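You operate a simulated robot arm through the tools that you are given. There is no shell and no other tool.

Carry out the task below with a simulated robot arm. There is one attempt and no reset: what you move stays moved.

## Task
Clean the two used sticks in the rests and rack them by colour.
Fine: rinse each in the rinsing pot, then wipe it dry on the pad; each hangs in a hole of its own colour.

It is judged by the outcome, as a careful person would: the job done as asked, and still so three seconds after it is handed in. It fails if anything else is knocked over, pushed out of place, dropped, spilled or broken.

## Robot
A 7-joint arm with a two-finger parallel gripper, fixed in place. Base frame: the origin is at the foot of the arm, x ahead of it, y to its left, z up; the work surface is at about z = 80. Lengths are in cm, angles in rad, forces in N, time in s.
Its first joint turns from -2.897 to 2.897 rad. Payload 4.4 kg.
Tool frame: the origin (TCP) lies between the finger pads and is the grasp point; the fingertips stand 2.3 cm ahead of it; z points along the fingers, y is the line along which they close. Largest opening 9.4 cm; finger width 3.8, thickness 1; the body of the gripper, 5.4 by 9.6 cm, starts 3.9 cm behind the TCP.
Orientation is told as [roll, pitch, yaw] about the base's x, y, z axes, in that order, counted from this pose: with the fingers straight down and closing along the base's y, the tool's x points along the base's -x, its y along +y and its z along -z.

## Interface
- The arm moves only by the tool servo_tool. Its argument "series" is a list of rows, each an object (a shift or turn left out is 0, a gripper value left out holds the last) with "linear": the shift along the base's x, y, z in cm, a list of three; "rot": the turn, a rotation vector about the base's x, y, z in rad, a list of three; "claw": the finger opening in cm, from 0 to 9.4. In form: [{"linear": [x, y, z], "rot": [wx, wy, wz], "claw": claw}, ...]. A call has 1 to 20 rows; each row is the pose to reach, as a shift and turn from the pose commanded when the call began. Each row takes 0.2 s and may step no farther than 5 cm and 0.15 rad from the row before; otherwise, or with a gripper value out of range, the whole call is refused. A pose out of reach is approached as far as the arm can. The call stops where the force on the tool passes 40 N (or 10 N more than at its start, if that is more) or the arm is blocked; 0.2 s more then pass. Each finger travels about 7.2 cm/s and halts on what it meets, pressing with about 37 N; the grip force reading is that of the motor and also rises with nothing between the fingers. The clock runs only during rows and for 0.2 s after the last one: add rows that repeat a pose to give the fingers time. The reply holds the time, the measured pose of the TCP, the force on the tool along the base axes, the opening and the grip force, in the units named above and with some noise, with the torque about the TCP (base axes, N m) and any sound that the robot's microphone picked up.
- Cameras (640 x 400 px; columns grow to the right, rows downward): "scene" is fixed at [40.03, 64.93, 149.43]; the picture's right is [-0.50, -0.87, 0.00], its down [-0.82, 0.48, -0.32] and it looks along [0.27, -0.16, -0.95] (base axes); focal length 248 px, centre (320, 200). "wrist" rides on the gripper at [8.6, 1.6, -7.4] in the tool frame; the picture's right is [-0.18, 0.98, 0.00], its down [-0.58, -0.11, -0.81] and it looks along [-0.79, -0.15, 0.59] (tool axes); focal length 243 px, centre (320, 200). There is no depth. A picture from a camera that has moved, and an enlarged one, comes with that camera's place and axes in the base frame and with its lens.
- camera(camera): a new picture of that camera. The clock stands still meanwhile.
- inspect(camera, box): a new picture of the part [left, top, right, bottom] of that camera's present view, enlarged. The clock stands still meanwhile.
- hand_in(): hands the job in; it is judged then, once.

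Nothing tells you positions but the pictures and the camera data. Unless the task says otherwise, let go and move clear before handing in.

The tools are called after "Call:" by a JSON object that holds its "name" and its "arguments". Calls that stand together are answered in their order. servo_tool: Moves the arm, as the interface text tells. Its arguments: {"type":"object","properties":{"series":{"type":"array","items":{"type":"object","properties":{"linear":{"type":"array","items":{"type":"number"}},"rot":{"type":"array","items":{"type":"number"}},"claw":{"type":"number"}}}}},"required":["series"]} The other tools are called the same way: camera (camera) takes a picture; inspect (camera, box) takes an enlarged picture of a part of a camera's view; hand_in () hands the job in.

At the start:

```text
clock: 0.0
position: [33.39, 55.81, 120.78]
tool_rot: [0.0, -0.001, 0.0]
force: [-0.8, 0.0, -0.2]
ft_torque: [0.01, 0.01, 0.0]
width: 9.4
finger_force: 0.0
```

scene: 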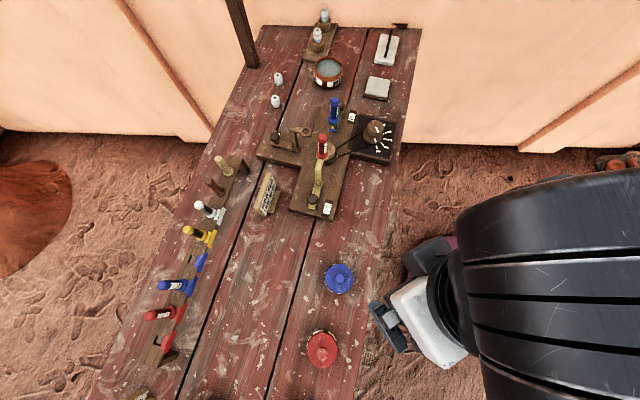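
wrist: 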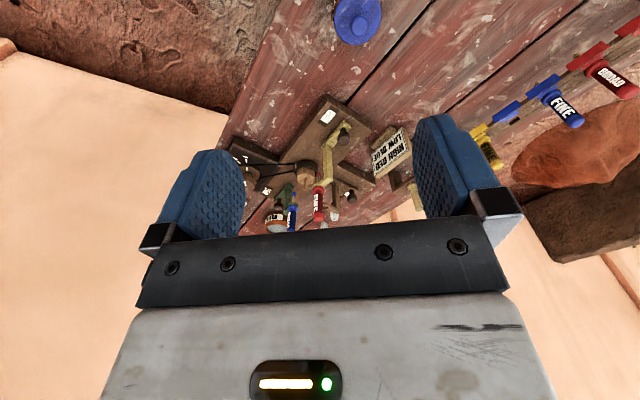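

I see a long wooden table with a rack of coloured sticks on the left, two sticks (blue, red) on rests in the middle, a pot and pads at the far end. I'll take closer looks first.

Call:
{"name": "inspect", "arguments": {"camera": "scene", "box": [240, 0, 440, 125]}}

Call:
{"name": "inspect", "arguments": {"camera": "scene", "box": [240, 90, 420, 230]}}

Call:
{"name": "inspect", "arguments": {"camera": "scene", "box": [100, 140, 300, 265]}}

Call:
{"name": "inspect", "arguments": {"camera": "scene", "box": [80, 240, 380, 400]}}

Call:
{"name": "inspect", "arguments": {"camera": "wrist", "box": [220, 90, 420, 240]}}

Call:
{"name": "inspect", "arguments": {"camera": "wrist", "box": [460, 0, 640, 180]}}

```text
3.20 times, centred on (340, 62) of scene
camera zoom: at [40.03, 64.93, 149.43], right [-0.5, -0.87, 0.0], down [-0.82, 0.48, -0.32], along [0.27, -0.16, -0.95], focal length 793 px, centre (256, 640)
```

zoom: 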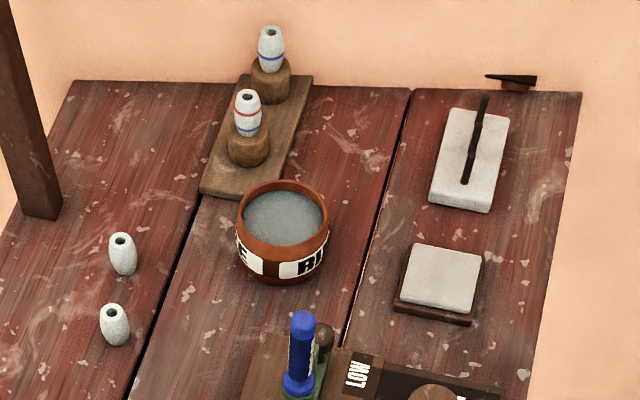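

```text
2.86 times, centred on (330, 160) of scene
camera zoom: at [40.03, 64.93, 149.43], right [-0.5, -0.87, 0.0], down [-0.82, 0.48, -0.32], along [0.27, -0.16, -0.95], focal length 708 px, centre (291, 314)
```

zoom: 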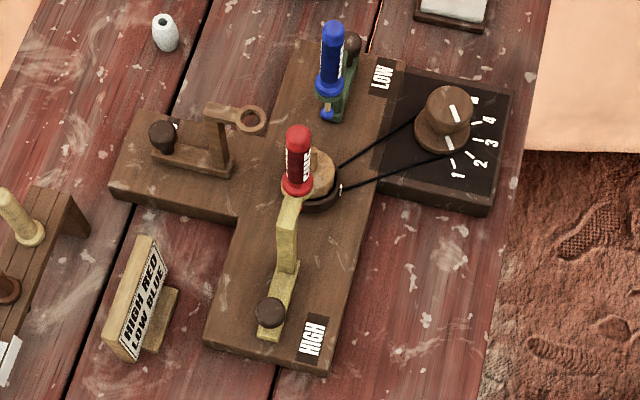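

```text
3.20 times, centred on (200, 202) of scene
camera zoom: at [40.03, 64.93, 149.43], right [-0.5, -0.87, 0.0], down [-0.82, 0.48, -0.32], along [0.27, -0.16, -0.95], focal length 793 px, centre (704, 192)
```

zoom: 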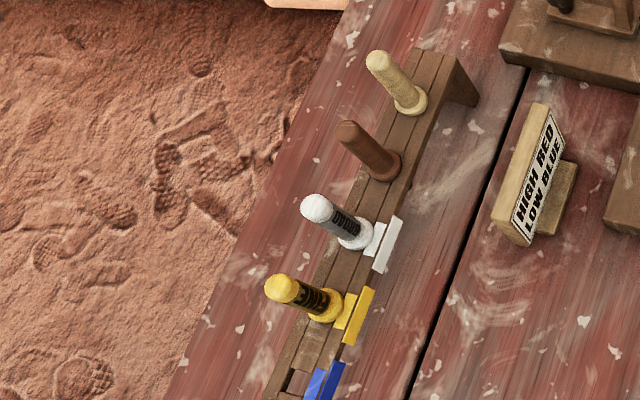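

```text
2.13 times, centred on (230, 320) of scene
camera zoom: at [40.03, 64.93, 149.43], right [-0.5, -0.87, 0.0], down [-0.82, 0.48, -0.32], along [0.27, -0.16, -0.95], focal length 529 px, centre (512, -56)
```

zoom: 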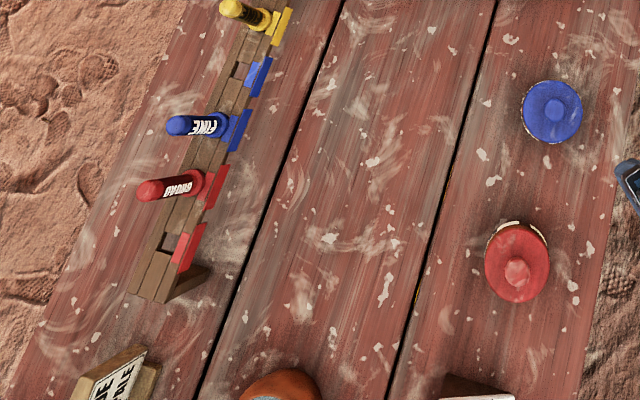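

```text
2.67 times, centred on (320, 165) of wrist
camera zoom: at [24.83, 57.49, 128.15], right [0.18, 0.98, 0.0], down [0.58, -0.11, 0.81], along [0.79, -0.15, -0.59], focal length 647 px, centre (320, 293)
```

zoom: 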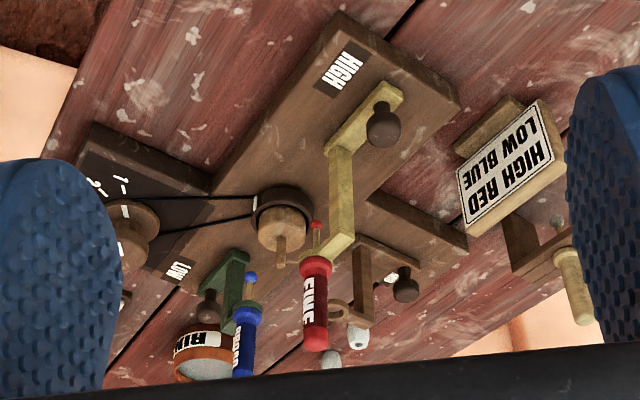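

```text
2.22 times, centred on (550, 90) of wrist
camera zoom: at [24.83, 57.49, 128.15], right [0.18, 0.98, 0.0], down [0.58, -0.11, 0.81], along [0.79, -0.15, -0.59], focal length 539 px, centre (-191, 444)
```

zoom: 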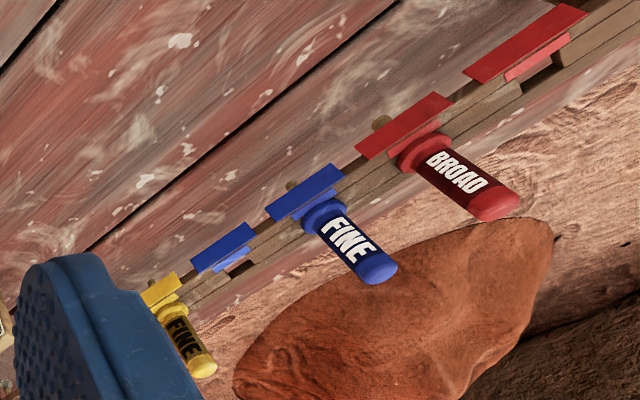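

The two used sticks hang vertically in the rests (red "FINE" on the high rest near (65, 50), blue "BROAD" on the low rest near (73, 41)), and the rack has an empty blue and an empty red hole. I'll pull the arm back and turn the wrist camera to look over the bench before touching anything.

Call:
{"name": "servo_tool", "arguments": {"series": [{"linear": [-0.5, -4, 1], "rot": [0, 0, 0.13]}, {"linear": [-1, -8, 2], "rot": [0, 0, 0.26]}, {"linear": [-1.5, -12, 3], "rot": [0, 0, 0.39]}, {"linear": [-2, -16, 4], "rot": [0, 0, 0.52]}, {"linear": [-2.5, -20, 4], "rot": [0, 0, 0.65]}, {"linear": [-3.4, -24, 4], "rot": [0, 0, 0.785]}]}}

Call:
{"name": "camera", "arguments": {"camera": "wrist"}}

Call:
{"name": "camera", "arguments": {"camera": "scene"}}

```text
clock: 1.4
position: [30.05, 31.85, 124.48]
tool_rot: [0.001, 0.002, 0.787]
force: [0.4, -0.4, 0.6]
ft_torque: [0.03, -0.03, 0.02]
width: 9.41
finger_force: 0.0
```

```text
taken
camera wrist: at [22.79, 26.84, 131.91], right [-0.57, 0.82, 0.0], down [0.49, 0.34, 0.81], along [0.66, 0.46, -0.59], focal length 243 px, centre (320, 200)
```

wrist: 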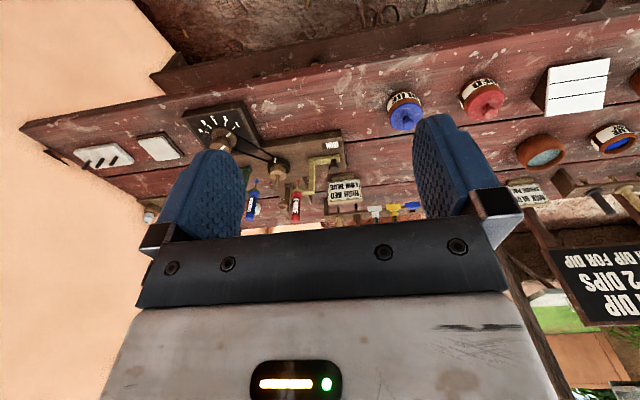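

```text
taken
```

scene: 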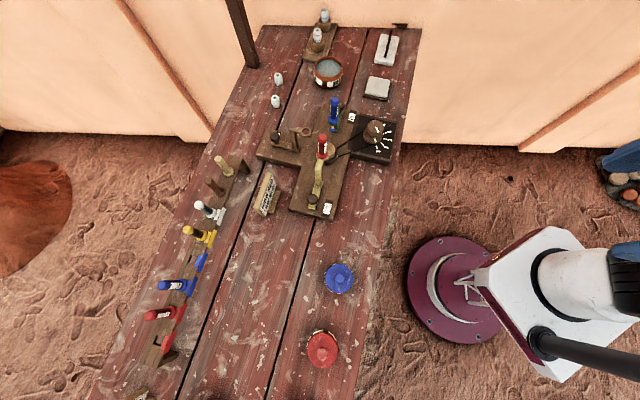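

The wrist view now shows more bench to the right (other pots, a board and a sign). I'll zoom in on each part to identify the rinsing pot and the wiping pad.

Call:
{"name": "inspect", "arguments": {"camera": "wrist", "box": [500, 40, 640, 220]}}

Call:
{"name": "inspect", "arguments": {"camera": "wrist", "box": [530, 220, 640, 340]}}

Call:
{"name": "inspect", "arguments": {"camera": "wrist", "box": [40, 90, 240, 230]}}

Call:
{"name": "inspect", "arguments": {"camera": "wrist", "box": [240, 120, 440, 240]}}

```text
2.22 times, centred on (570, 130) of wrist
camera zoom: at [22.79, 26.84, 131.91], right [-0.57, 0.82, 0.0], down [0.49, 0.34, 0.81], along [0.66, 0.46, -0.59], focal length 539 px, centre (-236, 356)
```

zoom: 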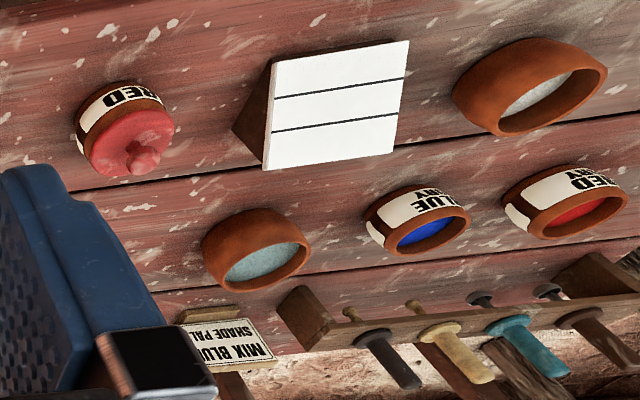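

```text
3.33 times, centred on (585, 280) of wrist
camera zoom: at [22.79, 26.84, 131.91], right [-0.57, 0.82, 0.0], down [0.49, 0.34, 0.81], along [0.66, 0.46, -0.59], focal length 809 px, centre (-563, -67)
```

zoom: 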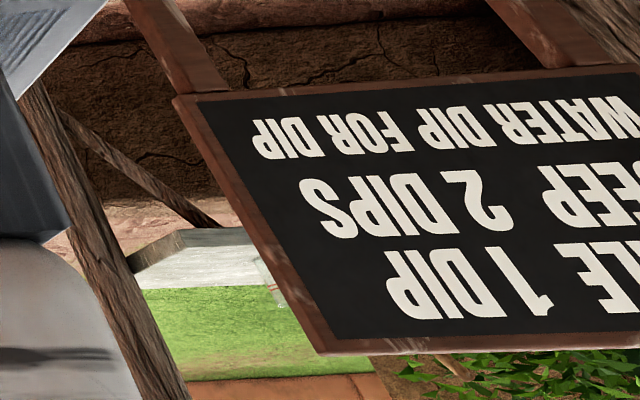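

```text
2.86 times, centred on (140, 160) of wrist
camera zoom: at [22.79, 26.84, 131.91], right [-0.57, 0.82, 0.0], down [0.49, 0.34, 0.81], along [0.66, 0.46, -0.59], focal length 693 px, centre (834, 314)
```

zoom: 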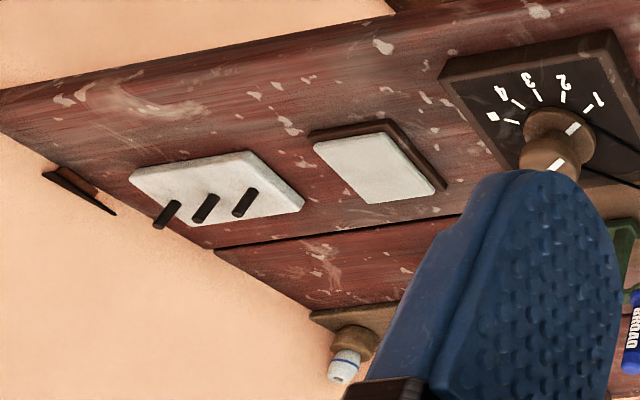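

```text
3.20 times, centred on (340, 180) of wrist
camera zoom: at [22.79, 26.84, 131.91], right [-0.57, 0.82, 0.0], down [0.49, 0.34, 0.81], along [0.66, 0.46, -0.59], focal length 776 px, centre (256, 264)
```

zoom: 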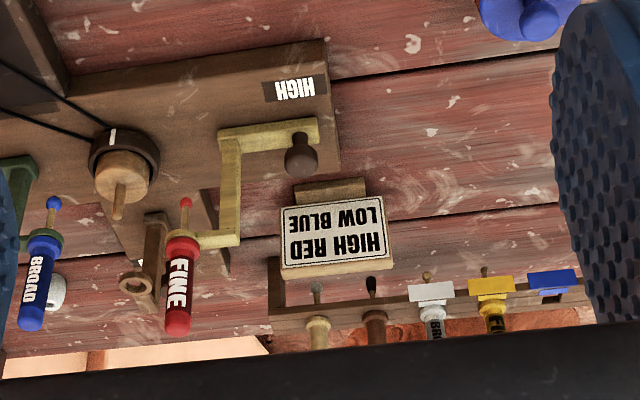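

The pad is the plain white square on the dark tray (the other block has three pegs), and the rinsing pot is the "RINSE" pot at about (94, 30). Next I'll look closely at the rack with its empty blue and red holes.

Call:
{"name": "servo_tool", "arguments": {"series": [{"linear": [0, 4.5, -1], "rot": [0, 0, 0.06]}, {"linear": [0, 9, -2], "rot": [0, 0, 0.12]}, {"linear": [0.5, 13.5, -3], "rot": [0, 0, 0.18]}, {"linear": [1, 18, -4], "rot": [0, 0, 0.24]}, {"linear": [1.5, 22.5, -5], "rot": [0, 0, 0.3]}, {"linear": [2, 27, -6], "rot": [0, 0, 0.36]}, {"linear": [2, 30, -6], "rot": [0, 0, 0.413]}]}}

Call:
{"name": "camera", "arguments": {"camera": "wrist"}}

Call:
{"name": "inspect", "arguments": {"camera": "wrist", "box": [220, 60, 440, 240]}}

```text
clock: 3.0
position: [32.08, 61.97, 118.84]
tool_rot: [0.0, -0.002, 1.199]
force: [-0.1, 0.4, 0.0]
ft_torque: [0.01, 0.01, 0.01]
width: 9.4
finger_force: 0.0
```

```text
taken
camera wrist: at [27.42, 54.51, 126.22], right [-0.85, 0.53, 0.0], down [0.31, 0.5, 0.81], along [0.43, 0.68, -0.59], focal length 243 px, centre (320, 200)
```

wrist: 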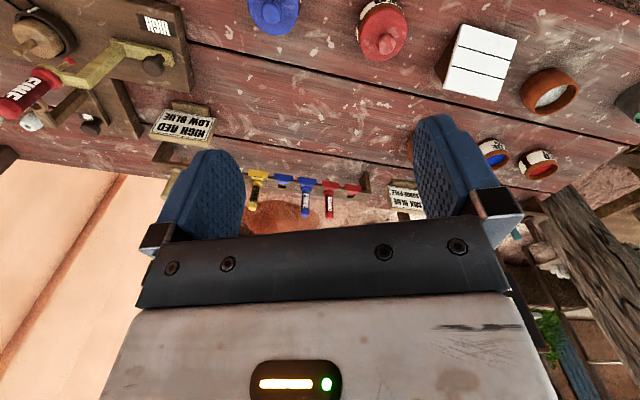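

```text
2.22 times, centred on (330, 150) of wrist
camera zoom: at [27.42, 54.51, 126.22], right [-0.85, 0.53, 0.0], down [0.31, 0.5, 0.81], along [0.43, 0.68, -0.59], focal length 539 px, centre (298, 311)
```

zoom: 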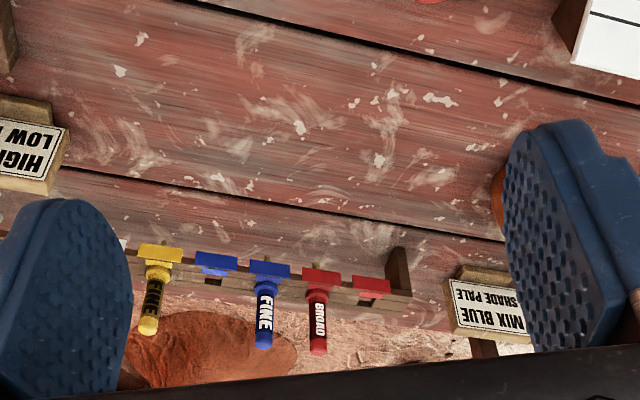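

The rack's empty holes are clear: blue between yellow and blue FINE, red at the end beside red BROAD. I'll zoom both cameras on it to triangulate the holes.

Call:
{"name": "inspect", "arguments": {"camera": "scene", "box": [130, 215, 230, 375]}}

Call:
{"name": "inspect", "arguments": {"camera": "scene", "box": [140, 260, 210, 310]}}

Call:
{"name": "inspect", "arguments": {"camera": "scene", "box": [130, 300, 200, 370]}}

Call:
{"name": "inspect", "arguments": {"camera": "wrist", "box": [240, 160, 370, 225]}}

```text
2.50 times, centred on (180, 295) of scene
camera zoom: at [40.03, 64.93, 149.43], right [-0.5, -0.87, 0.0], down [-0.82, 0.48, -0.32], along [0.27, -0.16, -0.95], focal length 619 px, centre (670, -38)
```

zoom: 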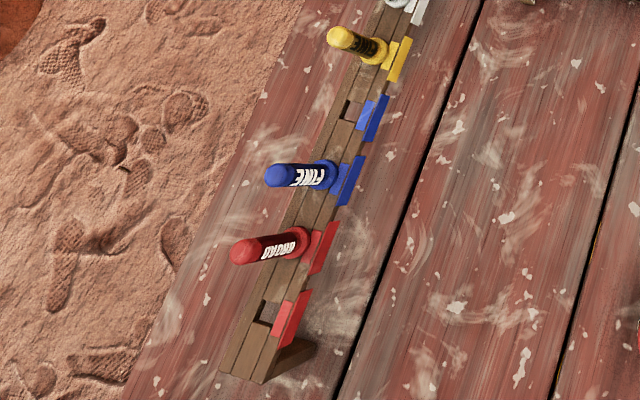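

```text
8.00 times, centred on (175, 285) of scene
camera zoom: at [40.03, 64.93, 149.43], right [-0.5, -0.87, 0.0], down [-0.82, 0.48, -0.32], along [0.27, -0.16, -0.95], focal length 1982 px, centre (1480, -480)
```

zoom: 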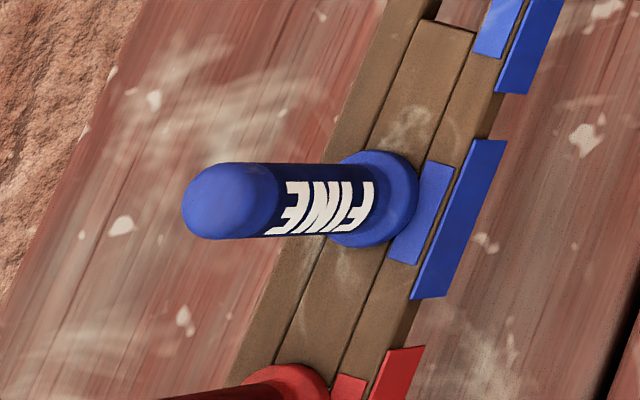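

```text
5.71 times, centred on (165, 335) of scene
camera zoom: at [40.03, 64.93, 149.43], right [-0.5, -0.87, 0.0], down [-0.82, 0.48, -0.32], along [0.27, -0.16, -0.95], focal length 1416 px, centre (1206, -571)
```

zoom: 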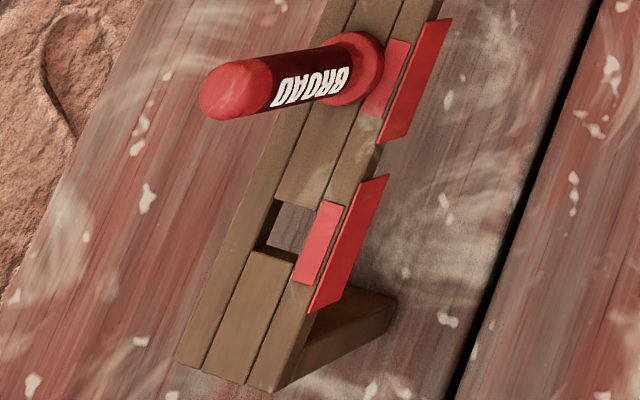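

```text
4.92 times, centred on (305, 192) of wrist
camera zoom: at [27.42, 54.51, 126.22], right [-0.85, 0.53, 0.0], down [0.31, 0.5, 0.81], along [0.43, 0.68, -0.59], focal length 1194 px, centre (394, 237)
```

zoom: 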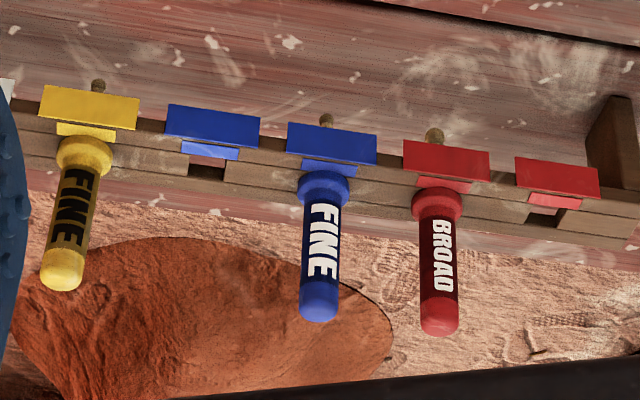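

The rack holes are square, about 6 cm apart along the table axis (empty blue ≈ (60, 89), empty red ≈ (47.5, 102), rack top ≈ 87), beyond straight-down reach, so I plan to use an outward-tilted grasp. I'll flip the wrist by half a turn so that with the tilt the wrist camera looks straight down over the stick.

Call:
{"name": "servo_tool", "arguments": {"series": [{"rot": [0, 0, 0.14]}, {"rot": [0, 0, 0.28]}, {"rot": [0, 0, 0.42]}, {"rot": [0, 0, 0.56]}, {"rot": [0, 0, 0.7]}, {"rot": [0, 0, 0.84]}, {"rot": [0, 0, 0.98]}, {"rot": [0, 0, 1.12]}, {"rot": [0, 0, 1.26]}, {"rot": [0, 0, 1.4]}, {"rot": [0, 0, 1.54]}, {"rot": [0, 0, 1.68]}, {"rot": [0, 0, 1.82]}, {"rot": [0, 0, 1.96]}, {"rot": [0, 0, 2.1]}, {"rot": [0, 0, 2.24]}, {"rot": [0, 0, 2.38]}, {"rot": [0, 0, 2.52]}, {"rot": [0, 0, 2.66]}, {"rot": [0, 0, 2.73]}]}}

Call:
{"name": "camera", "arguments": {"camera": "wrist"}}

Call:
{"name": "camera", "arguments": {"camera": "scene"}}

```text
clock: 7.2
position: [32.01, 61.84, 118.75]
tool_rot: [-0.001, 0.002, -2.352]
force: [0.2, 0.0, -0.8]
ft_torque: [0.01, 0.0, -0.02]
width: 9.39
finger_force: 0.1
```

```text
taken
camera wrist: at [39.34, 66.87, 126.15], right [0.57, -0.82, 0.0], down [-0.49, -0.34, 0.81], along [-0.66, -0.46, -0.59], focal length 243 px, centre (320, 200)
```

wrist: 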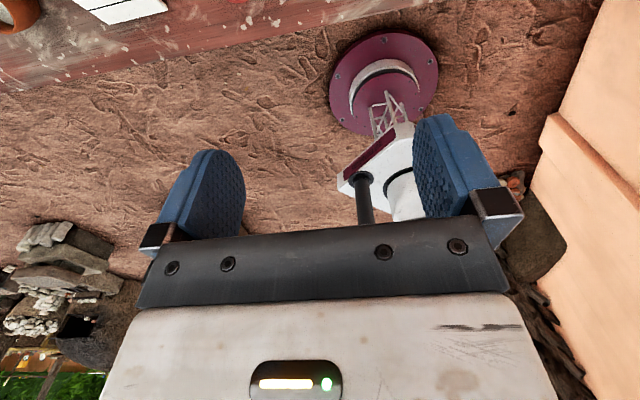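

```text
taken
```

scene: 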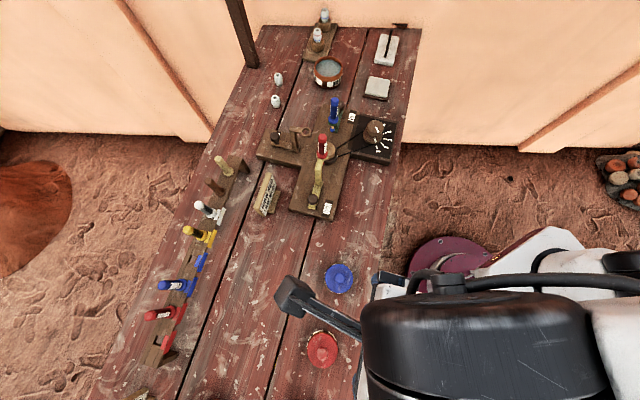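

The flip worked and the camera arm is now on the outer side. Now I'll tilt the tool outward by 0.75 rad while moving over toward the rack area at a safe height, testing reach.

Call:
{"name": "servo_tool", "arguments": {"series": [{"linear": [1, 3, 0], "rot": [0.088, -0.088, 0]}, {"linear": [2, 6, 0], "rot": [0.177, -0.177, 0]}, {"linear": [3, 9, 0], "rot": [0.265, -0.265, 0]}, {"linear": [4, 12, 0], "rot": [0.354, -0.354, 0]}, {"linear": [5, 15, 0], "rot": [0.442, -0.442, 0]}, {"linear": [6, 18, 0], "rot": [0.53, -0.53, 0]}]}}

Call:
{"name": "camera", "arguments": {"camera": "wrist"}}

Call:
{"name": "camera", "arguments": {"camera": "scene"}}

```text
clock: 8.6
position: [37.98, 79.7, 118.58]
tool_rot: [0.003, 0.751, -2.354]
force: [-0.8, -0.1, -0.4]
ft_torque: [0.01, -0.02, 0.01]
width: 9.4
finger_force: 0.0
```

```text
taken
camera wrist: at [40.08, 79.45, 129.92], right [0.6, -0.79, -0.12], down [-0.77, -0.61, 0.19], along [-0.23, -0.02, -0.97], focal length 243 px, centre (320, 200)
```

wrist: 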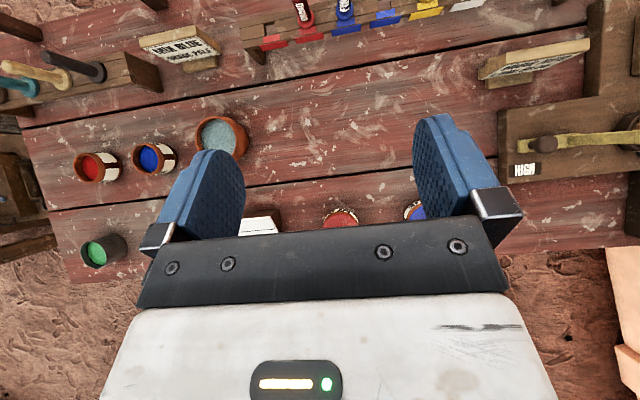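

```text
taken
```

scene: 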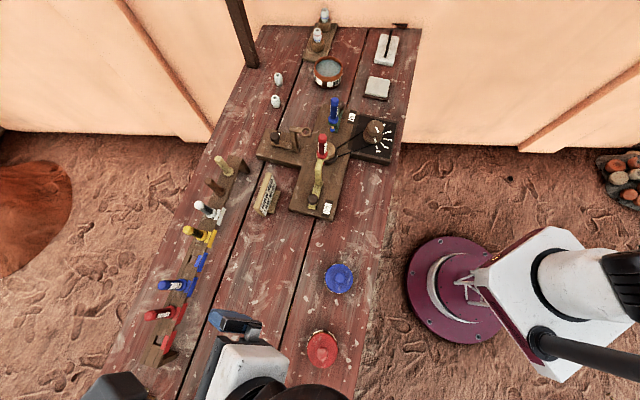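

The tilted camera gives a near top-down view, with the TCP projecting at about (320, 182). I'll move out above the rack's red end at a safe height to test reach and refine hole positions.

Call:
{"name": "servo_tool", "arguments": {"series": [{"linear": [2, 4, -1]}, {"linear": [4, 8, -2]}, {"linear": [6, 12, -3]}, {"linear": [8, 16, -4]}, {"linear": [9.5, 20, -4]}, {"linear": [9.5, 20, -4]}]}}

Call:
{"name": "camera", "arguments": {"camera": "wrist"}}

Call:
{"name": "camera", "arguments": {"camera": "scene"}}

```text
clock: 10.0
position: [47.63, 99.87, 114.57]
tool_rot: [0.002, 0.749, -2.356]
force: [-0.1, -0.5, 0.0]
ft_torque: [-0.02, 0.03, -0.01]
width: 9.39
finger_force: 0.1
```

```text
taken
camera wrist: at [49.71, 99.71, 125.89], right [0.6, -0.79, -0.12], down [-0.77, -0.61, 0.19], along [-0.23, -0.02, -0.97], focal length 243 px, centre (320, 200)
```

wrist: 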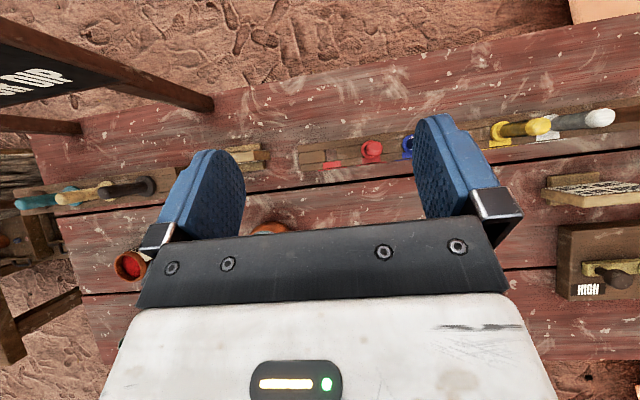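

```text
taken
```

scene: 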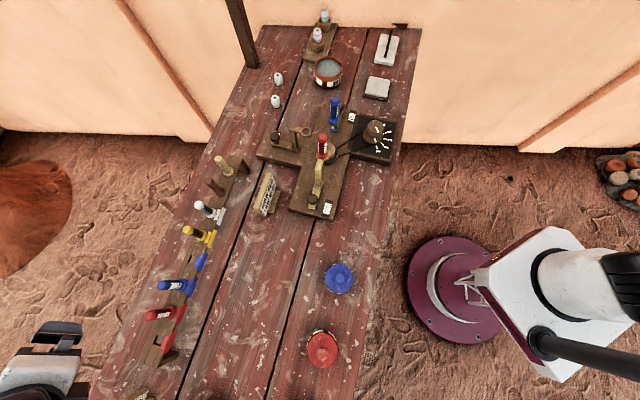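

Reach is fine here. I'll zoom in on the rack from above to locate the empty red and blue holes.

Call:
{"name": "inspect", "arguments": {"camera": "wrist", "box": [280, 110, 420, 190]}}

Call:
{"name": "inspect", "arguments": {"camera": "wrist", "box": [0, 0, 220, 140]}}

```text
4.57 times, centred on (350, 150) of wrist
camera zoom: at [49.71, 99.71, 125.89], right [0.6, -0.79, -0.12], down [-0.77, -0.61, 0.19], along [-0.23, -0.02, -0.97], focal length 1109 px, centre (183, 429)
```

zoom: 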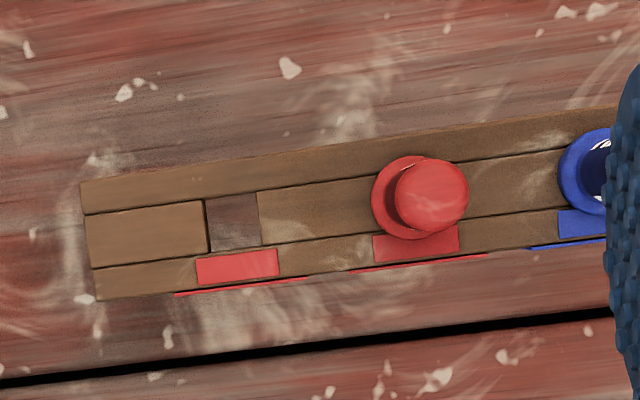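

```text
2.86 times, centred on (110, 70) of wrist
camera zoom: at [49.71, 99.71, 125.89], right [0.6, -0.79, -0.12], down [-0.77, -0.61, 0.19], along [-0.23, -0.02, -0.97], focal length 693 px, centre (920, 571)
```

zoom: 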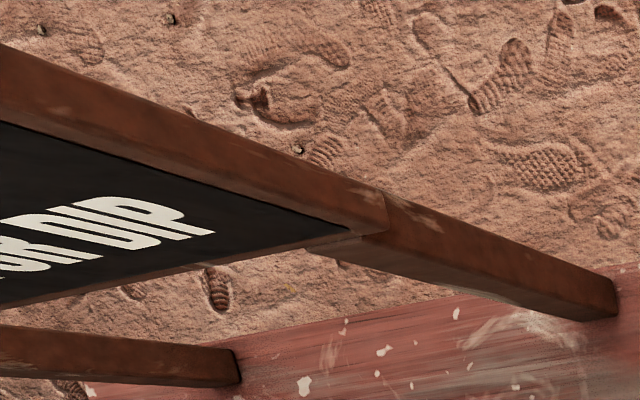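

Rack-hole estimates agree from both cameras: red hole ≈ (47.5, 102.0), blue hole ≈ (59.7, 89.5), rack top ≈ 87, hole ≈ 1.85 cm square. Next I'll carry the empty gripper high over to the pad and rinsing pot to measure those.

Call:
{"name": "servo_tool", "arguments": {"series": [{"linear": [2.02, -4.33, 0], "rot": [0, 0, -0.024]}, {"linear": [4.04, -8.67, 0], "rot": [0, 0, -0.048]}, {"linear": [6.07, -13.0, 0], "rot": [0, 0, -0.072]}, {"linear": [8.09, -17.33, 0], "rot": [0, 0, -0.096]}, {"linear": [10.11, -21.67, 0], "rot": [0, 0, -0.12]}, {"linear": [12.13, -26.0, 0], "rot": [0, 0, -0.143]}, {"linear": [14.16, -30.33, 0], "rot": [0, 0, -0.167]}, {"linear": [16.18, -34.67, 0], "rot": [0, 0, -0.191]}, {"linear": [18.2, -39.0, 0], "rot": [0, 0, -0.215]}, {"linear": [20.22, -43.33, 0], "rot": [0, 0, -0.239]}, {"linear": [22.24, -47.67, 0], "rot": [0, 0, -0.263]}, {"linear": [24.27, -52.0, 0], "rot": [0, 0, -0.287]}, {"linear": [26.29, -56.33, 0], "rot": [0, 0, -0.311]}, {"linear": [28.31, -60.67, 0], "rot": [0, 0, -0.335]}, {"linear": [30.33, -65.0, 0], "rot": [0, 0, -0.358]}, {"linear": [32.36, -69.33, 0], "rot": [0, 0, -0.382]}, {"linear": [34.38, -73.67, 0], "rot": [0, 0, -0.406]}, {"linear": [36.4, -78.0, 0], "rot": [0, 0, -0.43]}]}}

Call:
{"name": "camera", "arguments": {"camera": "wrist"}}

Call:
{"name": "camera", "arguments": {"camera": "scene"}}

```text
clock: 13.8
position: [84.82, 26.4, 116.64]
tool_rot: [-0.249, 1.007, -3.059]
force: [-0.4, 0.1, -1.6]
ft_torque: [0.06, -0.04, 0.0]
width: 9.4
finger_force: 0.1
out of reach, approached as far as the arm can: row 15, 16, 17, 18
```

```text
taken
camera wrist: at [83.99, 23.04, 127.57], right [0.19, -0.94, -0.29], down [-0.98, -0.18, -0.06], along [0.01, 0.29, -0.96], focal length 243 px, centre (320, 200)
```

wrist: 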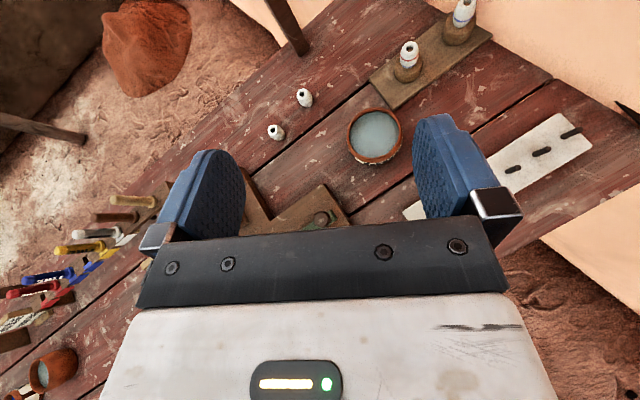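

```text
taken
```

scene: 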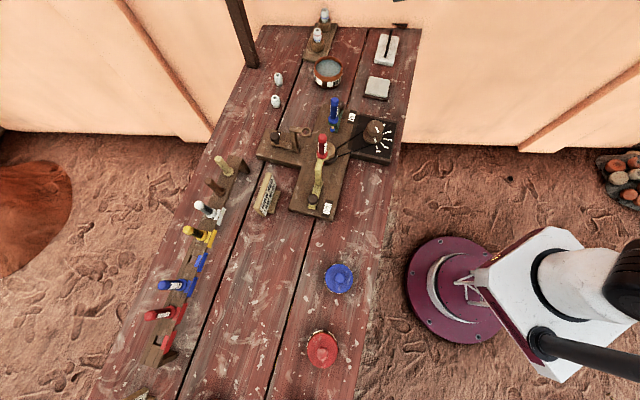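

The wrist hit a joint limit near the end of that move (turn relative to the arm is too large here), so the pose is skewed but clear of everything. I'll use this view of the pot first, then recover with a smaller yaw.

Call:
{"name": "inspect", "arguments": {"camera": "wrist", "box": [330, 90, 420, 180]}}

Call:
{"name": "inspect", "arguments": {"camera": "scene", "box": [300, 45, 410, 110]}}

```text
4.44 times, centred on (375, 135) of wrist
camera zoom: at [83.99, 23.04, 127.57], right [0.19, -0.94, -0.29], down [-0.98, -0.18, -0.06], along [0.01, 0.29, -0.96], focal length 1078 px, centre (76, 489)
```

zoom: 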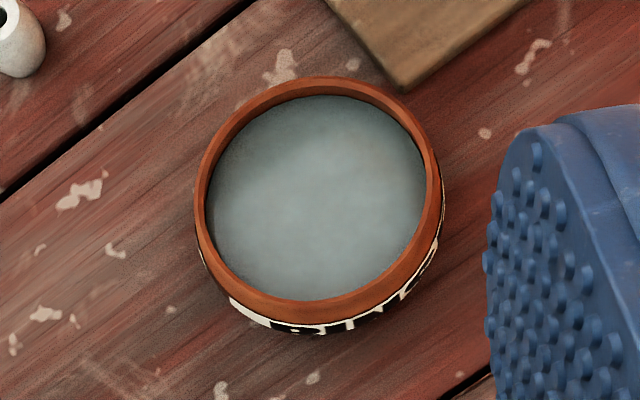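

```text
5.82 times, centred on (355, 78) of scene
camera zoom: at [40.03, 64.93, 149.43], right [-0.5, -0.87, 0.0], down [-0.82, 0.48, -0.32], along [0.27, -0.16, -0.95], focal length 1442 px, centre (116, 913)
```

zoom: 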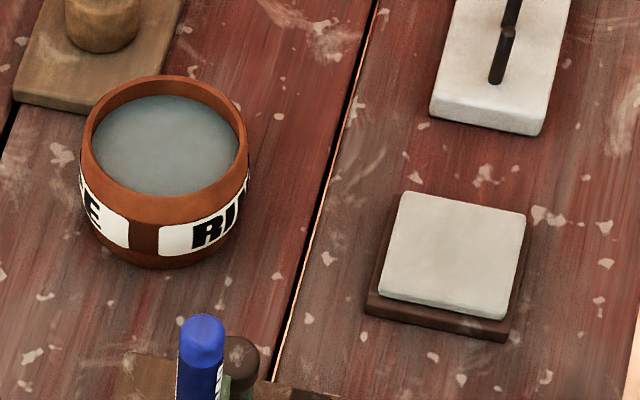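

The rinsing pot's rim is centred near (97.3, 28.4) at z ≈ 85 with about 8.6 cm inner width, and the pad's centre is near (84.2, 16.8), top ≈ 82.5. I'll turn the wrist back to relieve the joint limit and read what pose results.

Call:
{"name": "servo_tool", "arguments": {"series": [{"rot": [0, 0, -0.14]}, {"rot": [0, 0, -0.28]}, {"rot": [0, 0, -0.42]}, {"rot": [0, 0, -0.56]}, {"rot": [0, 0, -0.56]}]}}

Call:
{"name": "camera", "arguments": {"camera": "wrist"}}

```text
clock: 15.0
position: [84.12, 21.71, 114.31]
tool_rot: [0.002, 0.75, 2.938]
force: [-1.0, 1.1, 0.0]
ft_torque: [-0.01, -0.02, 0.0]
width: 9.39
finger_force: 0.1
out of reach, approached as far as the arm can: row 1, 2
```

```text
taken
camera wrist: at [85.04, 19.91, 125.72], right [-0.33, -0.94, -0.12], down [-0.93, 0.31, 0.19], along [-0.14, 0.18, -0.97], focal length 243 px, centre (320, 200)
```

wrist: 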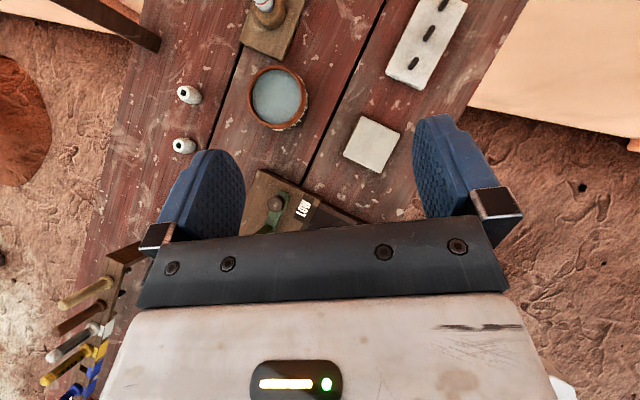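

Recovered: commanded and measured poses match (84, 22, 114.4). I'll zoom on the pot and pad from above to refine.

Call:
{"name": "inspect", "arguments": {"camera": "wrist", "box": [240, 55, 410, 180]}}

Call:
{"name": "inspect", "arguments": {"camera": "scene", "box": [300, 85, 380, 215]}}

```text
3.20 times, centred on (325, 118) of wrist
camera zoom: at [85.04, 19.91, 125.72], right [-0.33, -0.94, -0.12], down [-0.93, 0.31, 0.19], along [-0.14, 0.18, -0.97], focal length 776 px, centre (304, 464)
```

zoom: 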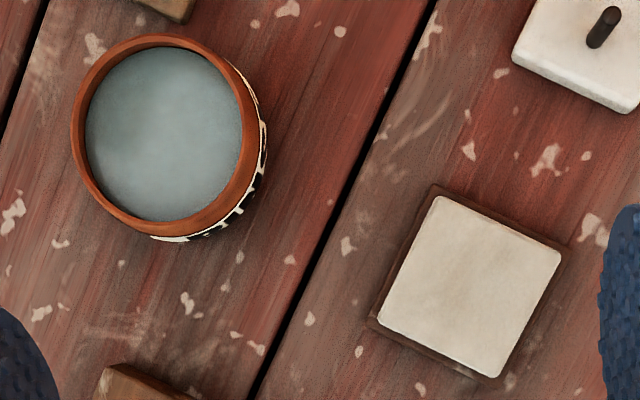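

```text
3.08 times, centred on (340, 150) of scene
camera zoom: at [40.03, 64.93, 149.43], right [-0.5, -0.87, 0.0], down [-0.82, 0.48, -0.32], along [0.27, -0.16, -0.95], focal length 762 px, centre (258, 354)
```

zoom: 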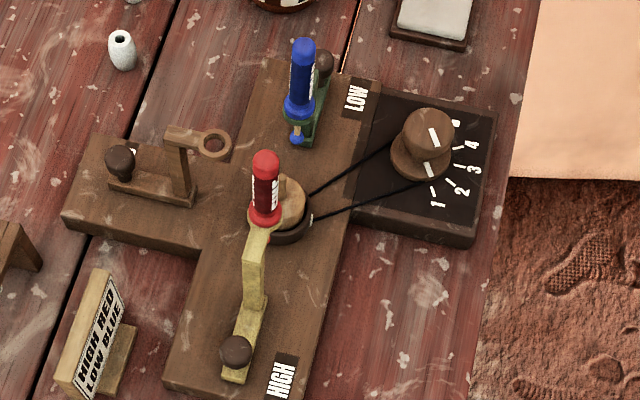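

Pot ≈ (97.4, 28.4), pad ≈ (84.8, 16.3). I'll test that the arm can hold this tilt low over the pot with the empty gripper, staying well above the rim.

Call:
{"name": "servo_tool", "arguments": {"series": [{"linear": [3, 1.5, -3]}, {"linear": [6, 3, -6.5]}, {"linear": [9, 4.5, -10]}, {"linear": [11.5, 5.5, -14]}, {"linear": [13.4, 6.4, -17]}, {"linear": [13.4, 6.4, -20]}, {"linear": [13.4, 6.4, -20]}]}}

Call:
{"name": "camera", "arguments": {"camera": "wrist"}}

Call:
{"name": "camera", "arguments": {"camera": "scene"}}

```text
clock: 16.6
position: [97.4, 28.11, 94.64]
tool_rot: [0.001, 0.751, 2.937]
force: [-0.1, 0.6, 0.5]
ft_torque: [0.0, 0.0, -0.02]
width: 9.38
finger_force: 0.1
```

```text
taken
camera wrist: at [98.27, 26.41, 105.99], right [-0.33, -0.94, -0.13], down [-0.93, 0.3, 0.19], along [-0.14, 0.18, -0.97], focal length 243 px, centre (320, 200)
```

wrist: 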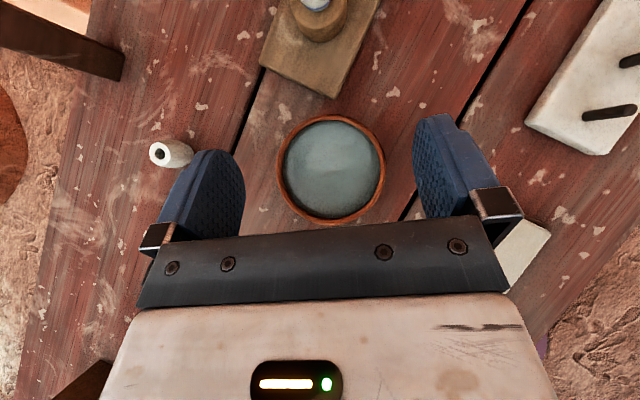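

```text
taken
```

scene: 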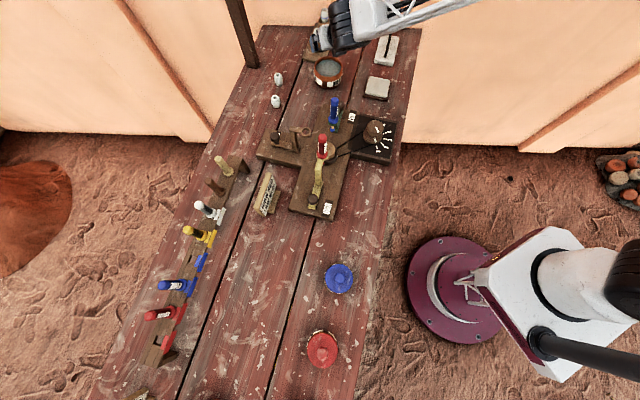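

The pot is reachable at this tilt and sits directly under the TCP. I'll zoom in to judge the water depth below the rim.

Call:
{"name": "inspect", "arguments": {"camera": "wrist", "box": [265, 100, 400, 235]}}

Call:
{"name": "inspect", "arguments": {"camera": "scene", "box": [300, 0, 400, 100]}}

```text
2.96 times, centred on (332, 168) of wrist
camera zoom: at [98.27, 26.41, 105.99], right [-0.33, -0.94, -0.13], down [-0.93, 0.3, 0.19], along [-0.14, 0.18, -0.97], focal length 719 px, centre (283, 296)
```

zoom: 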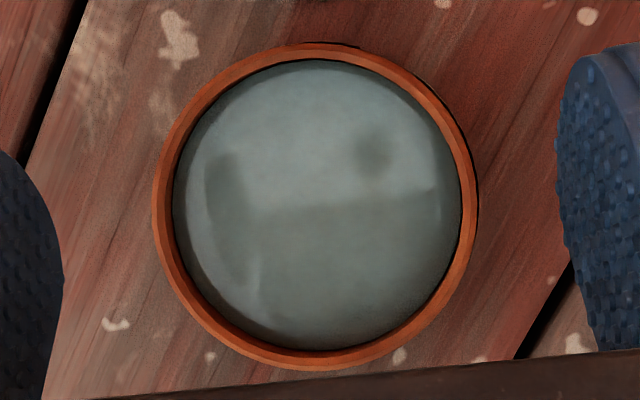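

```text
4.00 times, centred on (350, 50) of scene
camera zoom: at [40.03, 64.93, 149.43], right [-0.5, -0.87, 0.0], down [-0.82, 0.48, -0.32], along [0.27, -0.16, -0.95], focal length 991 px, centre (200, 800)
```

zoom: 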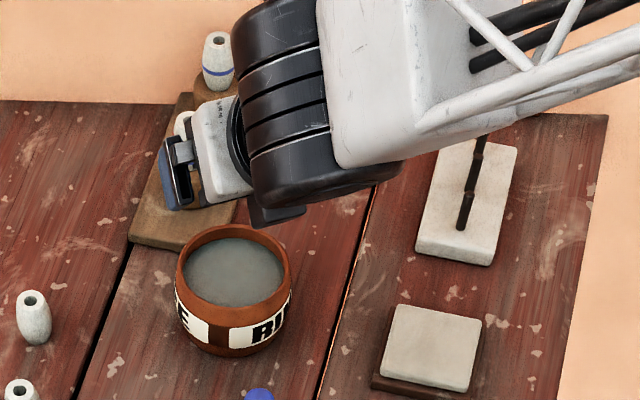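

Water sits roughly 0.7 cm under the rim (z ≈ 84.3). Now I'll raise and move above the red stick, keeping the same tilt, to align over its handle from above.

Call:
{"name": "servo_tool", "arguments": {"series": [{"linear": [-2, 1, 4], "rot": [0, 0, 0.04]}, {"linear": [-4, 2, 8], "rot": [0, 0, 0.08]}, {"linear": [-6.5, 3.5, 12], "rot": [0, 0, 0.12]}, {"linear": [-9.5, 5.5, 15.5], "rot": [0, 0, 0.16]}, {"linear": [-13.5, 8.2, 16.5], "rot": [0, 0, 0.2]}, {"linear": [-17.5, 11, 16.5], "rot": [0, 0, 0.24]}, {"linear": [-21.5, 13.8, 16.5], "rot": [0, 0, 0.28]}, {"linear": [-25.5, 16.5, 16.5], "rot": [0, 0, 0.32]}, {"linear": [-29.3, 19, 16.5], "rot": [0, 0, 0.36]}, {"linear": [-32.3, 21.1, 16.5], "rot": [0, 0, 0.404]}, {"linear": [-32.3, 21.1, 16.5], "rot": [0, 0, 0.404]}]}}

Call:
{"name": "camera", "arguments": {"camera": "wrist"}}

Call:
{"name": "inspect", "arguments": {"camera": "scene", "box": [260, 80, 400, 220]}}

```text
refused: row 4 steps farther than a row can; nothing moved
```

```text
taken
camera wrist: at [98.27, 26.41, 105.99], right [-0.33, -0.94, -0.13], down [-0.93, 0.3, 0.19], along [-0.14, 0.18, -0.97], focal length 243 px, centre (320, 200)
```

wrist: 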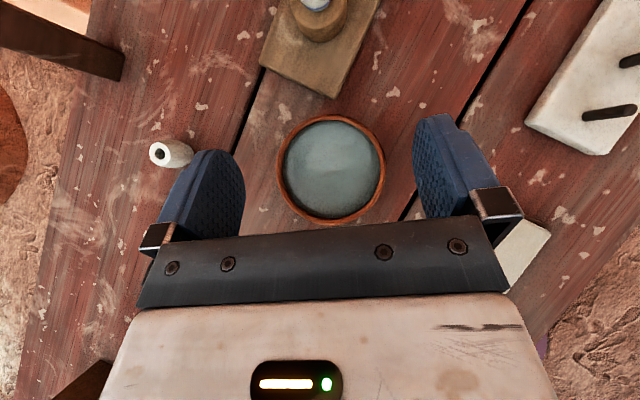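

```text
2.86 times, centred on (330, 150) of scene
camera zoom: at [40.03, 64.93, 149.43], right [-0.5, -0.87, 0.0], down [-0.82, 0.48, -0.32], along [0.27, -0.16, -0.95], focal length 708 px, centre (291, 343)
```

zoom: 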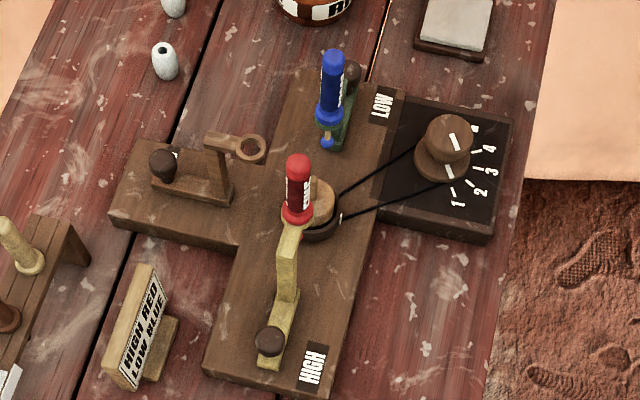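

A row exceeded the step limit so nothing moved; the view is unchanged (gripper over the pot). I'll resend the move to above the red stick with smaller steps.

Call:
{"name": "servo_tool", "arguments": {"series": [{"linear": [-2, 1, 4], "rot": [0, 0, 0.04]}, {"linear": [-4, 2, 8], "rot": [0, 0, 0.08]}, {"linear": [-6.5, 3.5, 12], "rot": [0, 0, 0.12]}, {"linear": [-9.5, 5.5, 14.5], "rot": [0, 0, 0.16]}, {"linear": [-13, 7.9, 16.5], "rot": [0, 0, 0.2]}, {"linear": [-17, 10.7, 16.5], "rot": [0, 0, 0.24]}, {"linear": [-21, 13.5, 16.5], "rot": [0, 0, 0.28]}, {"linear": [-25, 16.2, 16.5], "rot": [0, 0, 0.32]}, {"linear": [-29, 18.9, 16.5], "rot": [0, 0, 0.36]}, {"linear": [-32.3, 21.1, 16.5], "rot": [0, 0, 0.404]}, {"linear": [-32.3, 21.1, 16.5], "rot": [0, 0, 0.404]}]}}

Call:
{"name": "camera", "arguments": {"camera": "wrist"}}

Call:
{"name": "inspect", "arguments": {"camera": "scene", "box": [260, 80, 400, 220]}}

```text
clock: 19.0
position: [65.18, 49.48, 111.29]
tool_rot: [0.002, 0.748, -2.94]
force: [0.1, -0.5, -0.2]
ft_torque: [-0.01, 0.0, 0.01]
width: 9.38
finger_force: 0.0
```

```text
taken
camera wrist: at [66.8, 48.19, 122.51], right [0.06, -0.99, -0.12], down [-0.98, -0.09, 0.19], along [-0.2, 0.11, -0.97], focal length 243 px, centre (320, 200)
```

wrist: 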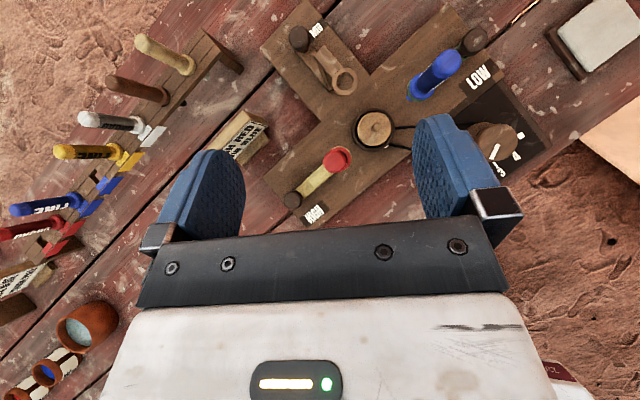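

```text
2.86 times, centred on (330, 150) of scene
camera zoom: at [40.03, 64.93, 149.43], right [-0.5, -0.87, 0.0], down [-0.82, 0.48, -0.32], along [0.27, -0.16, -0.95], focal length 708 px, centre (291, 343)
```

zoom: 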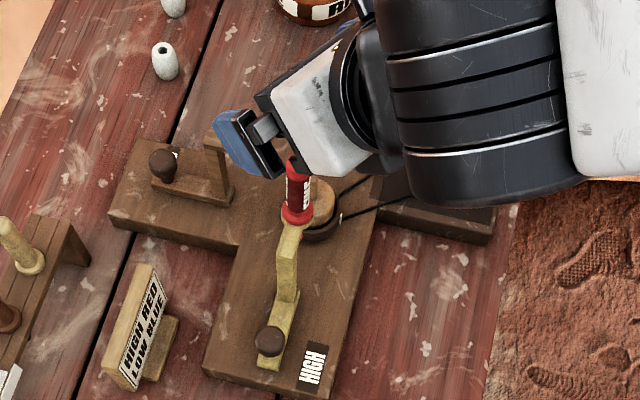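

The red handle is visible just below between the open fingers. I'll zoom to refine its axis before descending.

Call:
{"name": "inspect", "arguments": {"camera": "wrist", "box": [280, 110, 410, 230]}}

Call:
{"name": "inspect", "arguments": {"camera": "scene", "box": [300, 120, 350, 170]}}

```text
3.33 times, centred on (345, 170) of wrist
camera zoom: at [66.8, 48.19, 122.51], right [0.06, -0.99, -0.12], down [-0.98, -0.09, 0.19], along [-0.2, 0.11, -0.97], focal length 809 px, centre (237, 300)
```

zoom: 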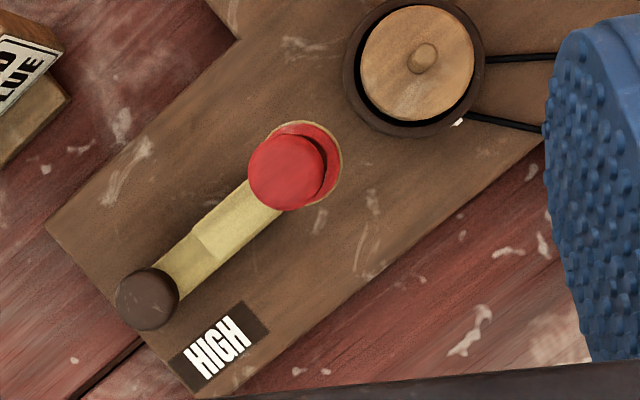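

```text
8.00 times, centred on (325, 145) of scene
camera zoom: at [40.03, 64.93, 149.43], right [-0.5, -0.87, 0.0], down [-0.82, 0.48, -0.32], along [0.27, -0.16, -0.95], focal length 1982 px, centre (280, 640)
```

zoom: 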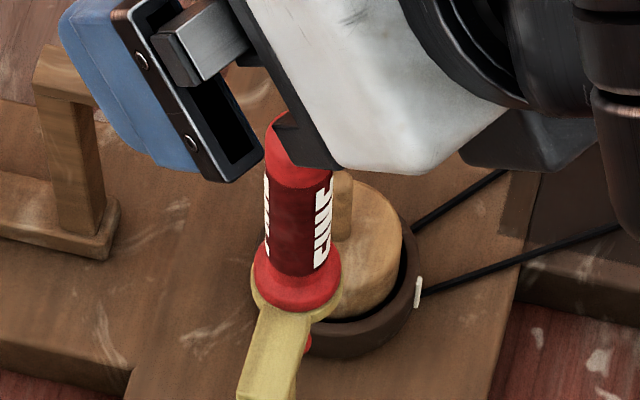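

The red stick's axis comes out at about (66.0, 49.3), collar z ≈ 94.2, handle top ≈ 102.4, tip ≈ 89.9. I'll narrow the fingers a bit and descend so the pads surround the upper handle.

Call:
{"name": "servo_tool", "arguments": {"series": [{"linear": [0.9, -0.2, 0], "claw": 6}, {"linear": [0.9, -0.2, -3], "claw": 6}, {"linear": [0.9, -0.2, -6], "claw": 6}, {"linear": [0.9, -0.2, -8.5], "claw": 6}, {"linear": [0.9, -0.2, -10.5], "claw": 6}, {"linear": [0.9, -0.2, -11.4], "claw": 6}, {"linear": [0.9, -0.2, -11.4], "claw": 6}]}}

Call:
{"name": "camera", "arguments": {"camera": "wrist"}}

Call:
{"name": "inspect", "arguments": {"camera": "scene", "box": [290, 110, 360, 180]}}

```text
clock: 20.6
position: [66.02, 49.2, 99.89]
tool_rot: [0.0, 0.748, -2.94]
force: [-0.5, 0.2, -0.2]
ft_torque: [0.0, -0.01, -0.02]
width: 5.99
finger_force: 0.1
```

```text
taken
camera wrist: at [67.62, 47.85, 111.25], right [0.06, -0.99, -0.12], down [-0.98, -0.09, 0.19], along [-0.2, 0.11, -0.97], focal length 243 px, centre (320, 200)
```

wrist: 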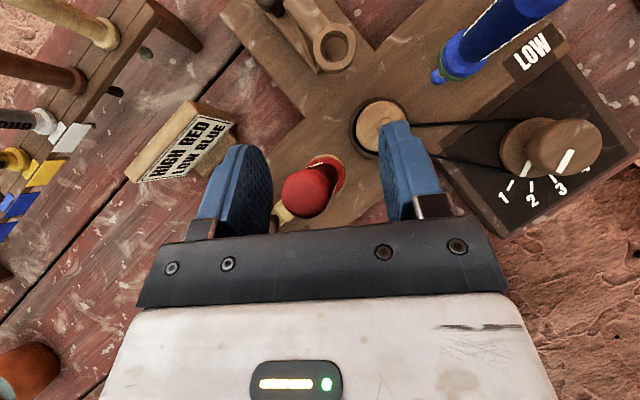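

```text
5.71 times, centred on (325, 145) of scene
camera zoom: at [40.03, 64.93, 149.43], right [-0.5, -0.87, 0.0], down [-0.82, 0.48, -0.32], along [0.27, -0.16, -0.95], focal length 1416 px, centre (291, 514)
```

zoom: 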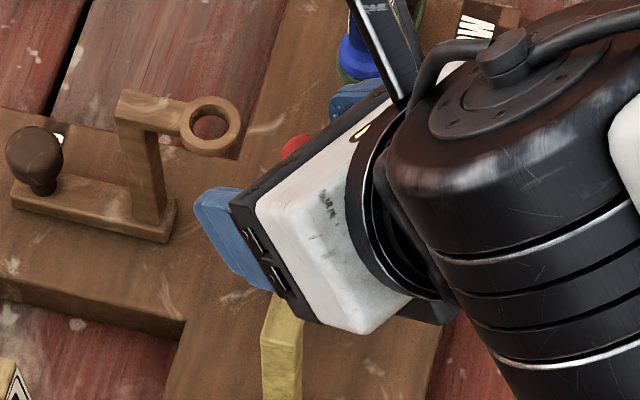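

The handle is centred between the fingers within about a millimetre. I'll close the gripper on it.

Call:
{"name": "servo_tool", "arguments": {"series": [{"claw": 4}, {"claw": 2.6}, {"claw": 1}, {"claw": 1}, {"claw": 1}]}}

Call:
{"name": "camera", "arguments": {"camera": "wrist"}}

```text
clock: 21.8
position: [66.1, 49.11, 99.91]
tool_rot: [0.002, 0.751, -2.943]
force: [0.9, -0.1, 1.5]
ft_torque: [0.08, 0.02, 0.04]
width: 1.71
finger_force: 37.3
```

```text
taken
camera wrist: at [67.62, 47.85, 111.27], right [0.06, -0.99, -0.12], down [-0.98, -0.09, 0.19], along [-0.2, 0.11, -0.97], focal length 243 px, centre (320, 200)
```

wrist: 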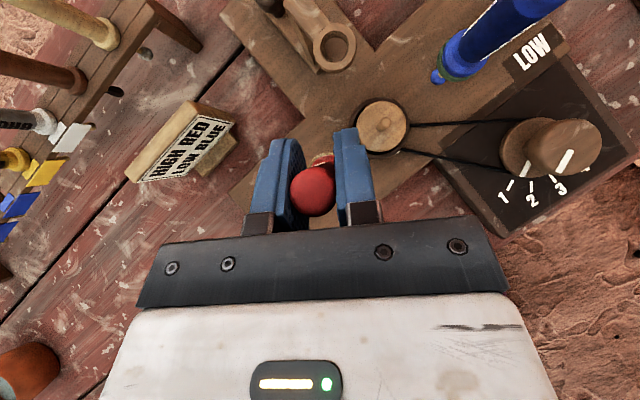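

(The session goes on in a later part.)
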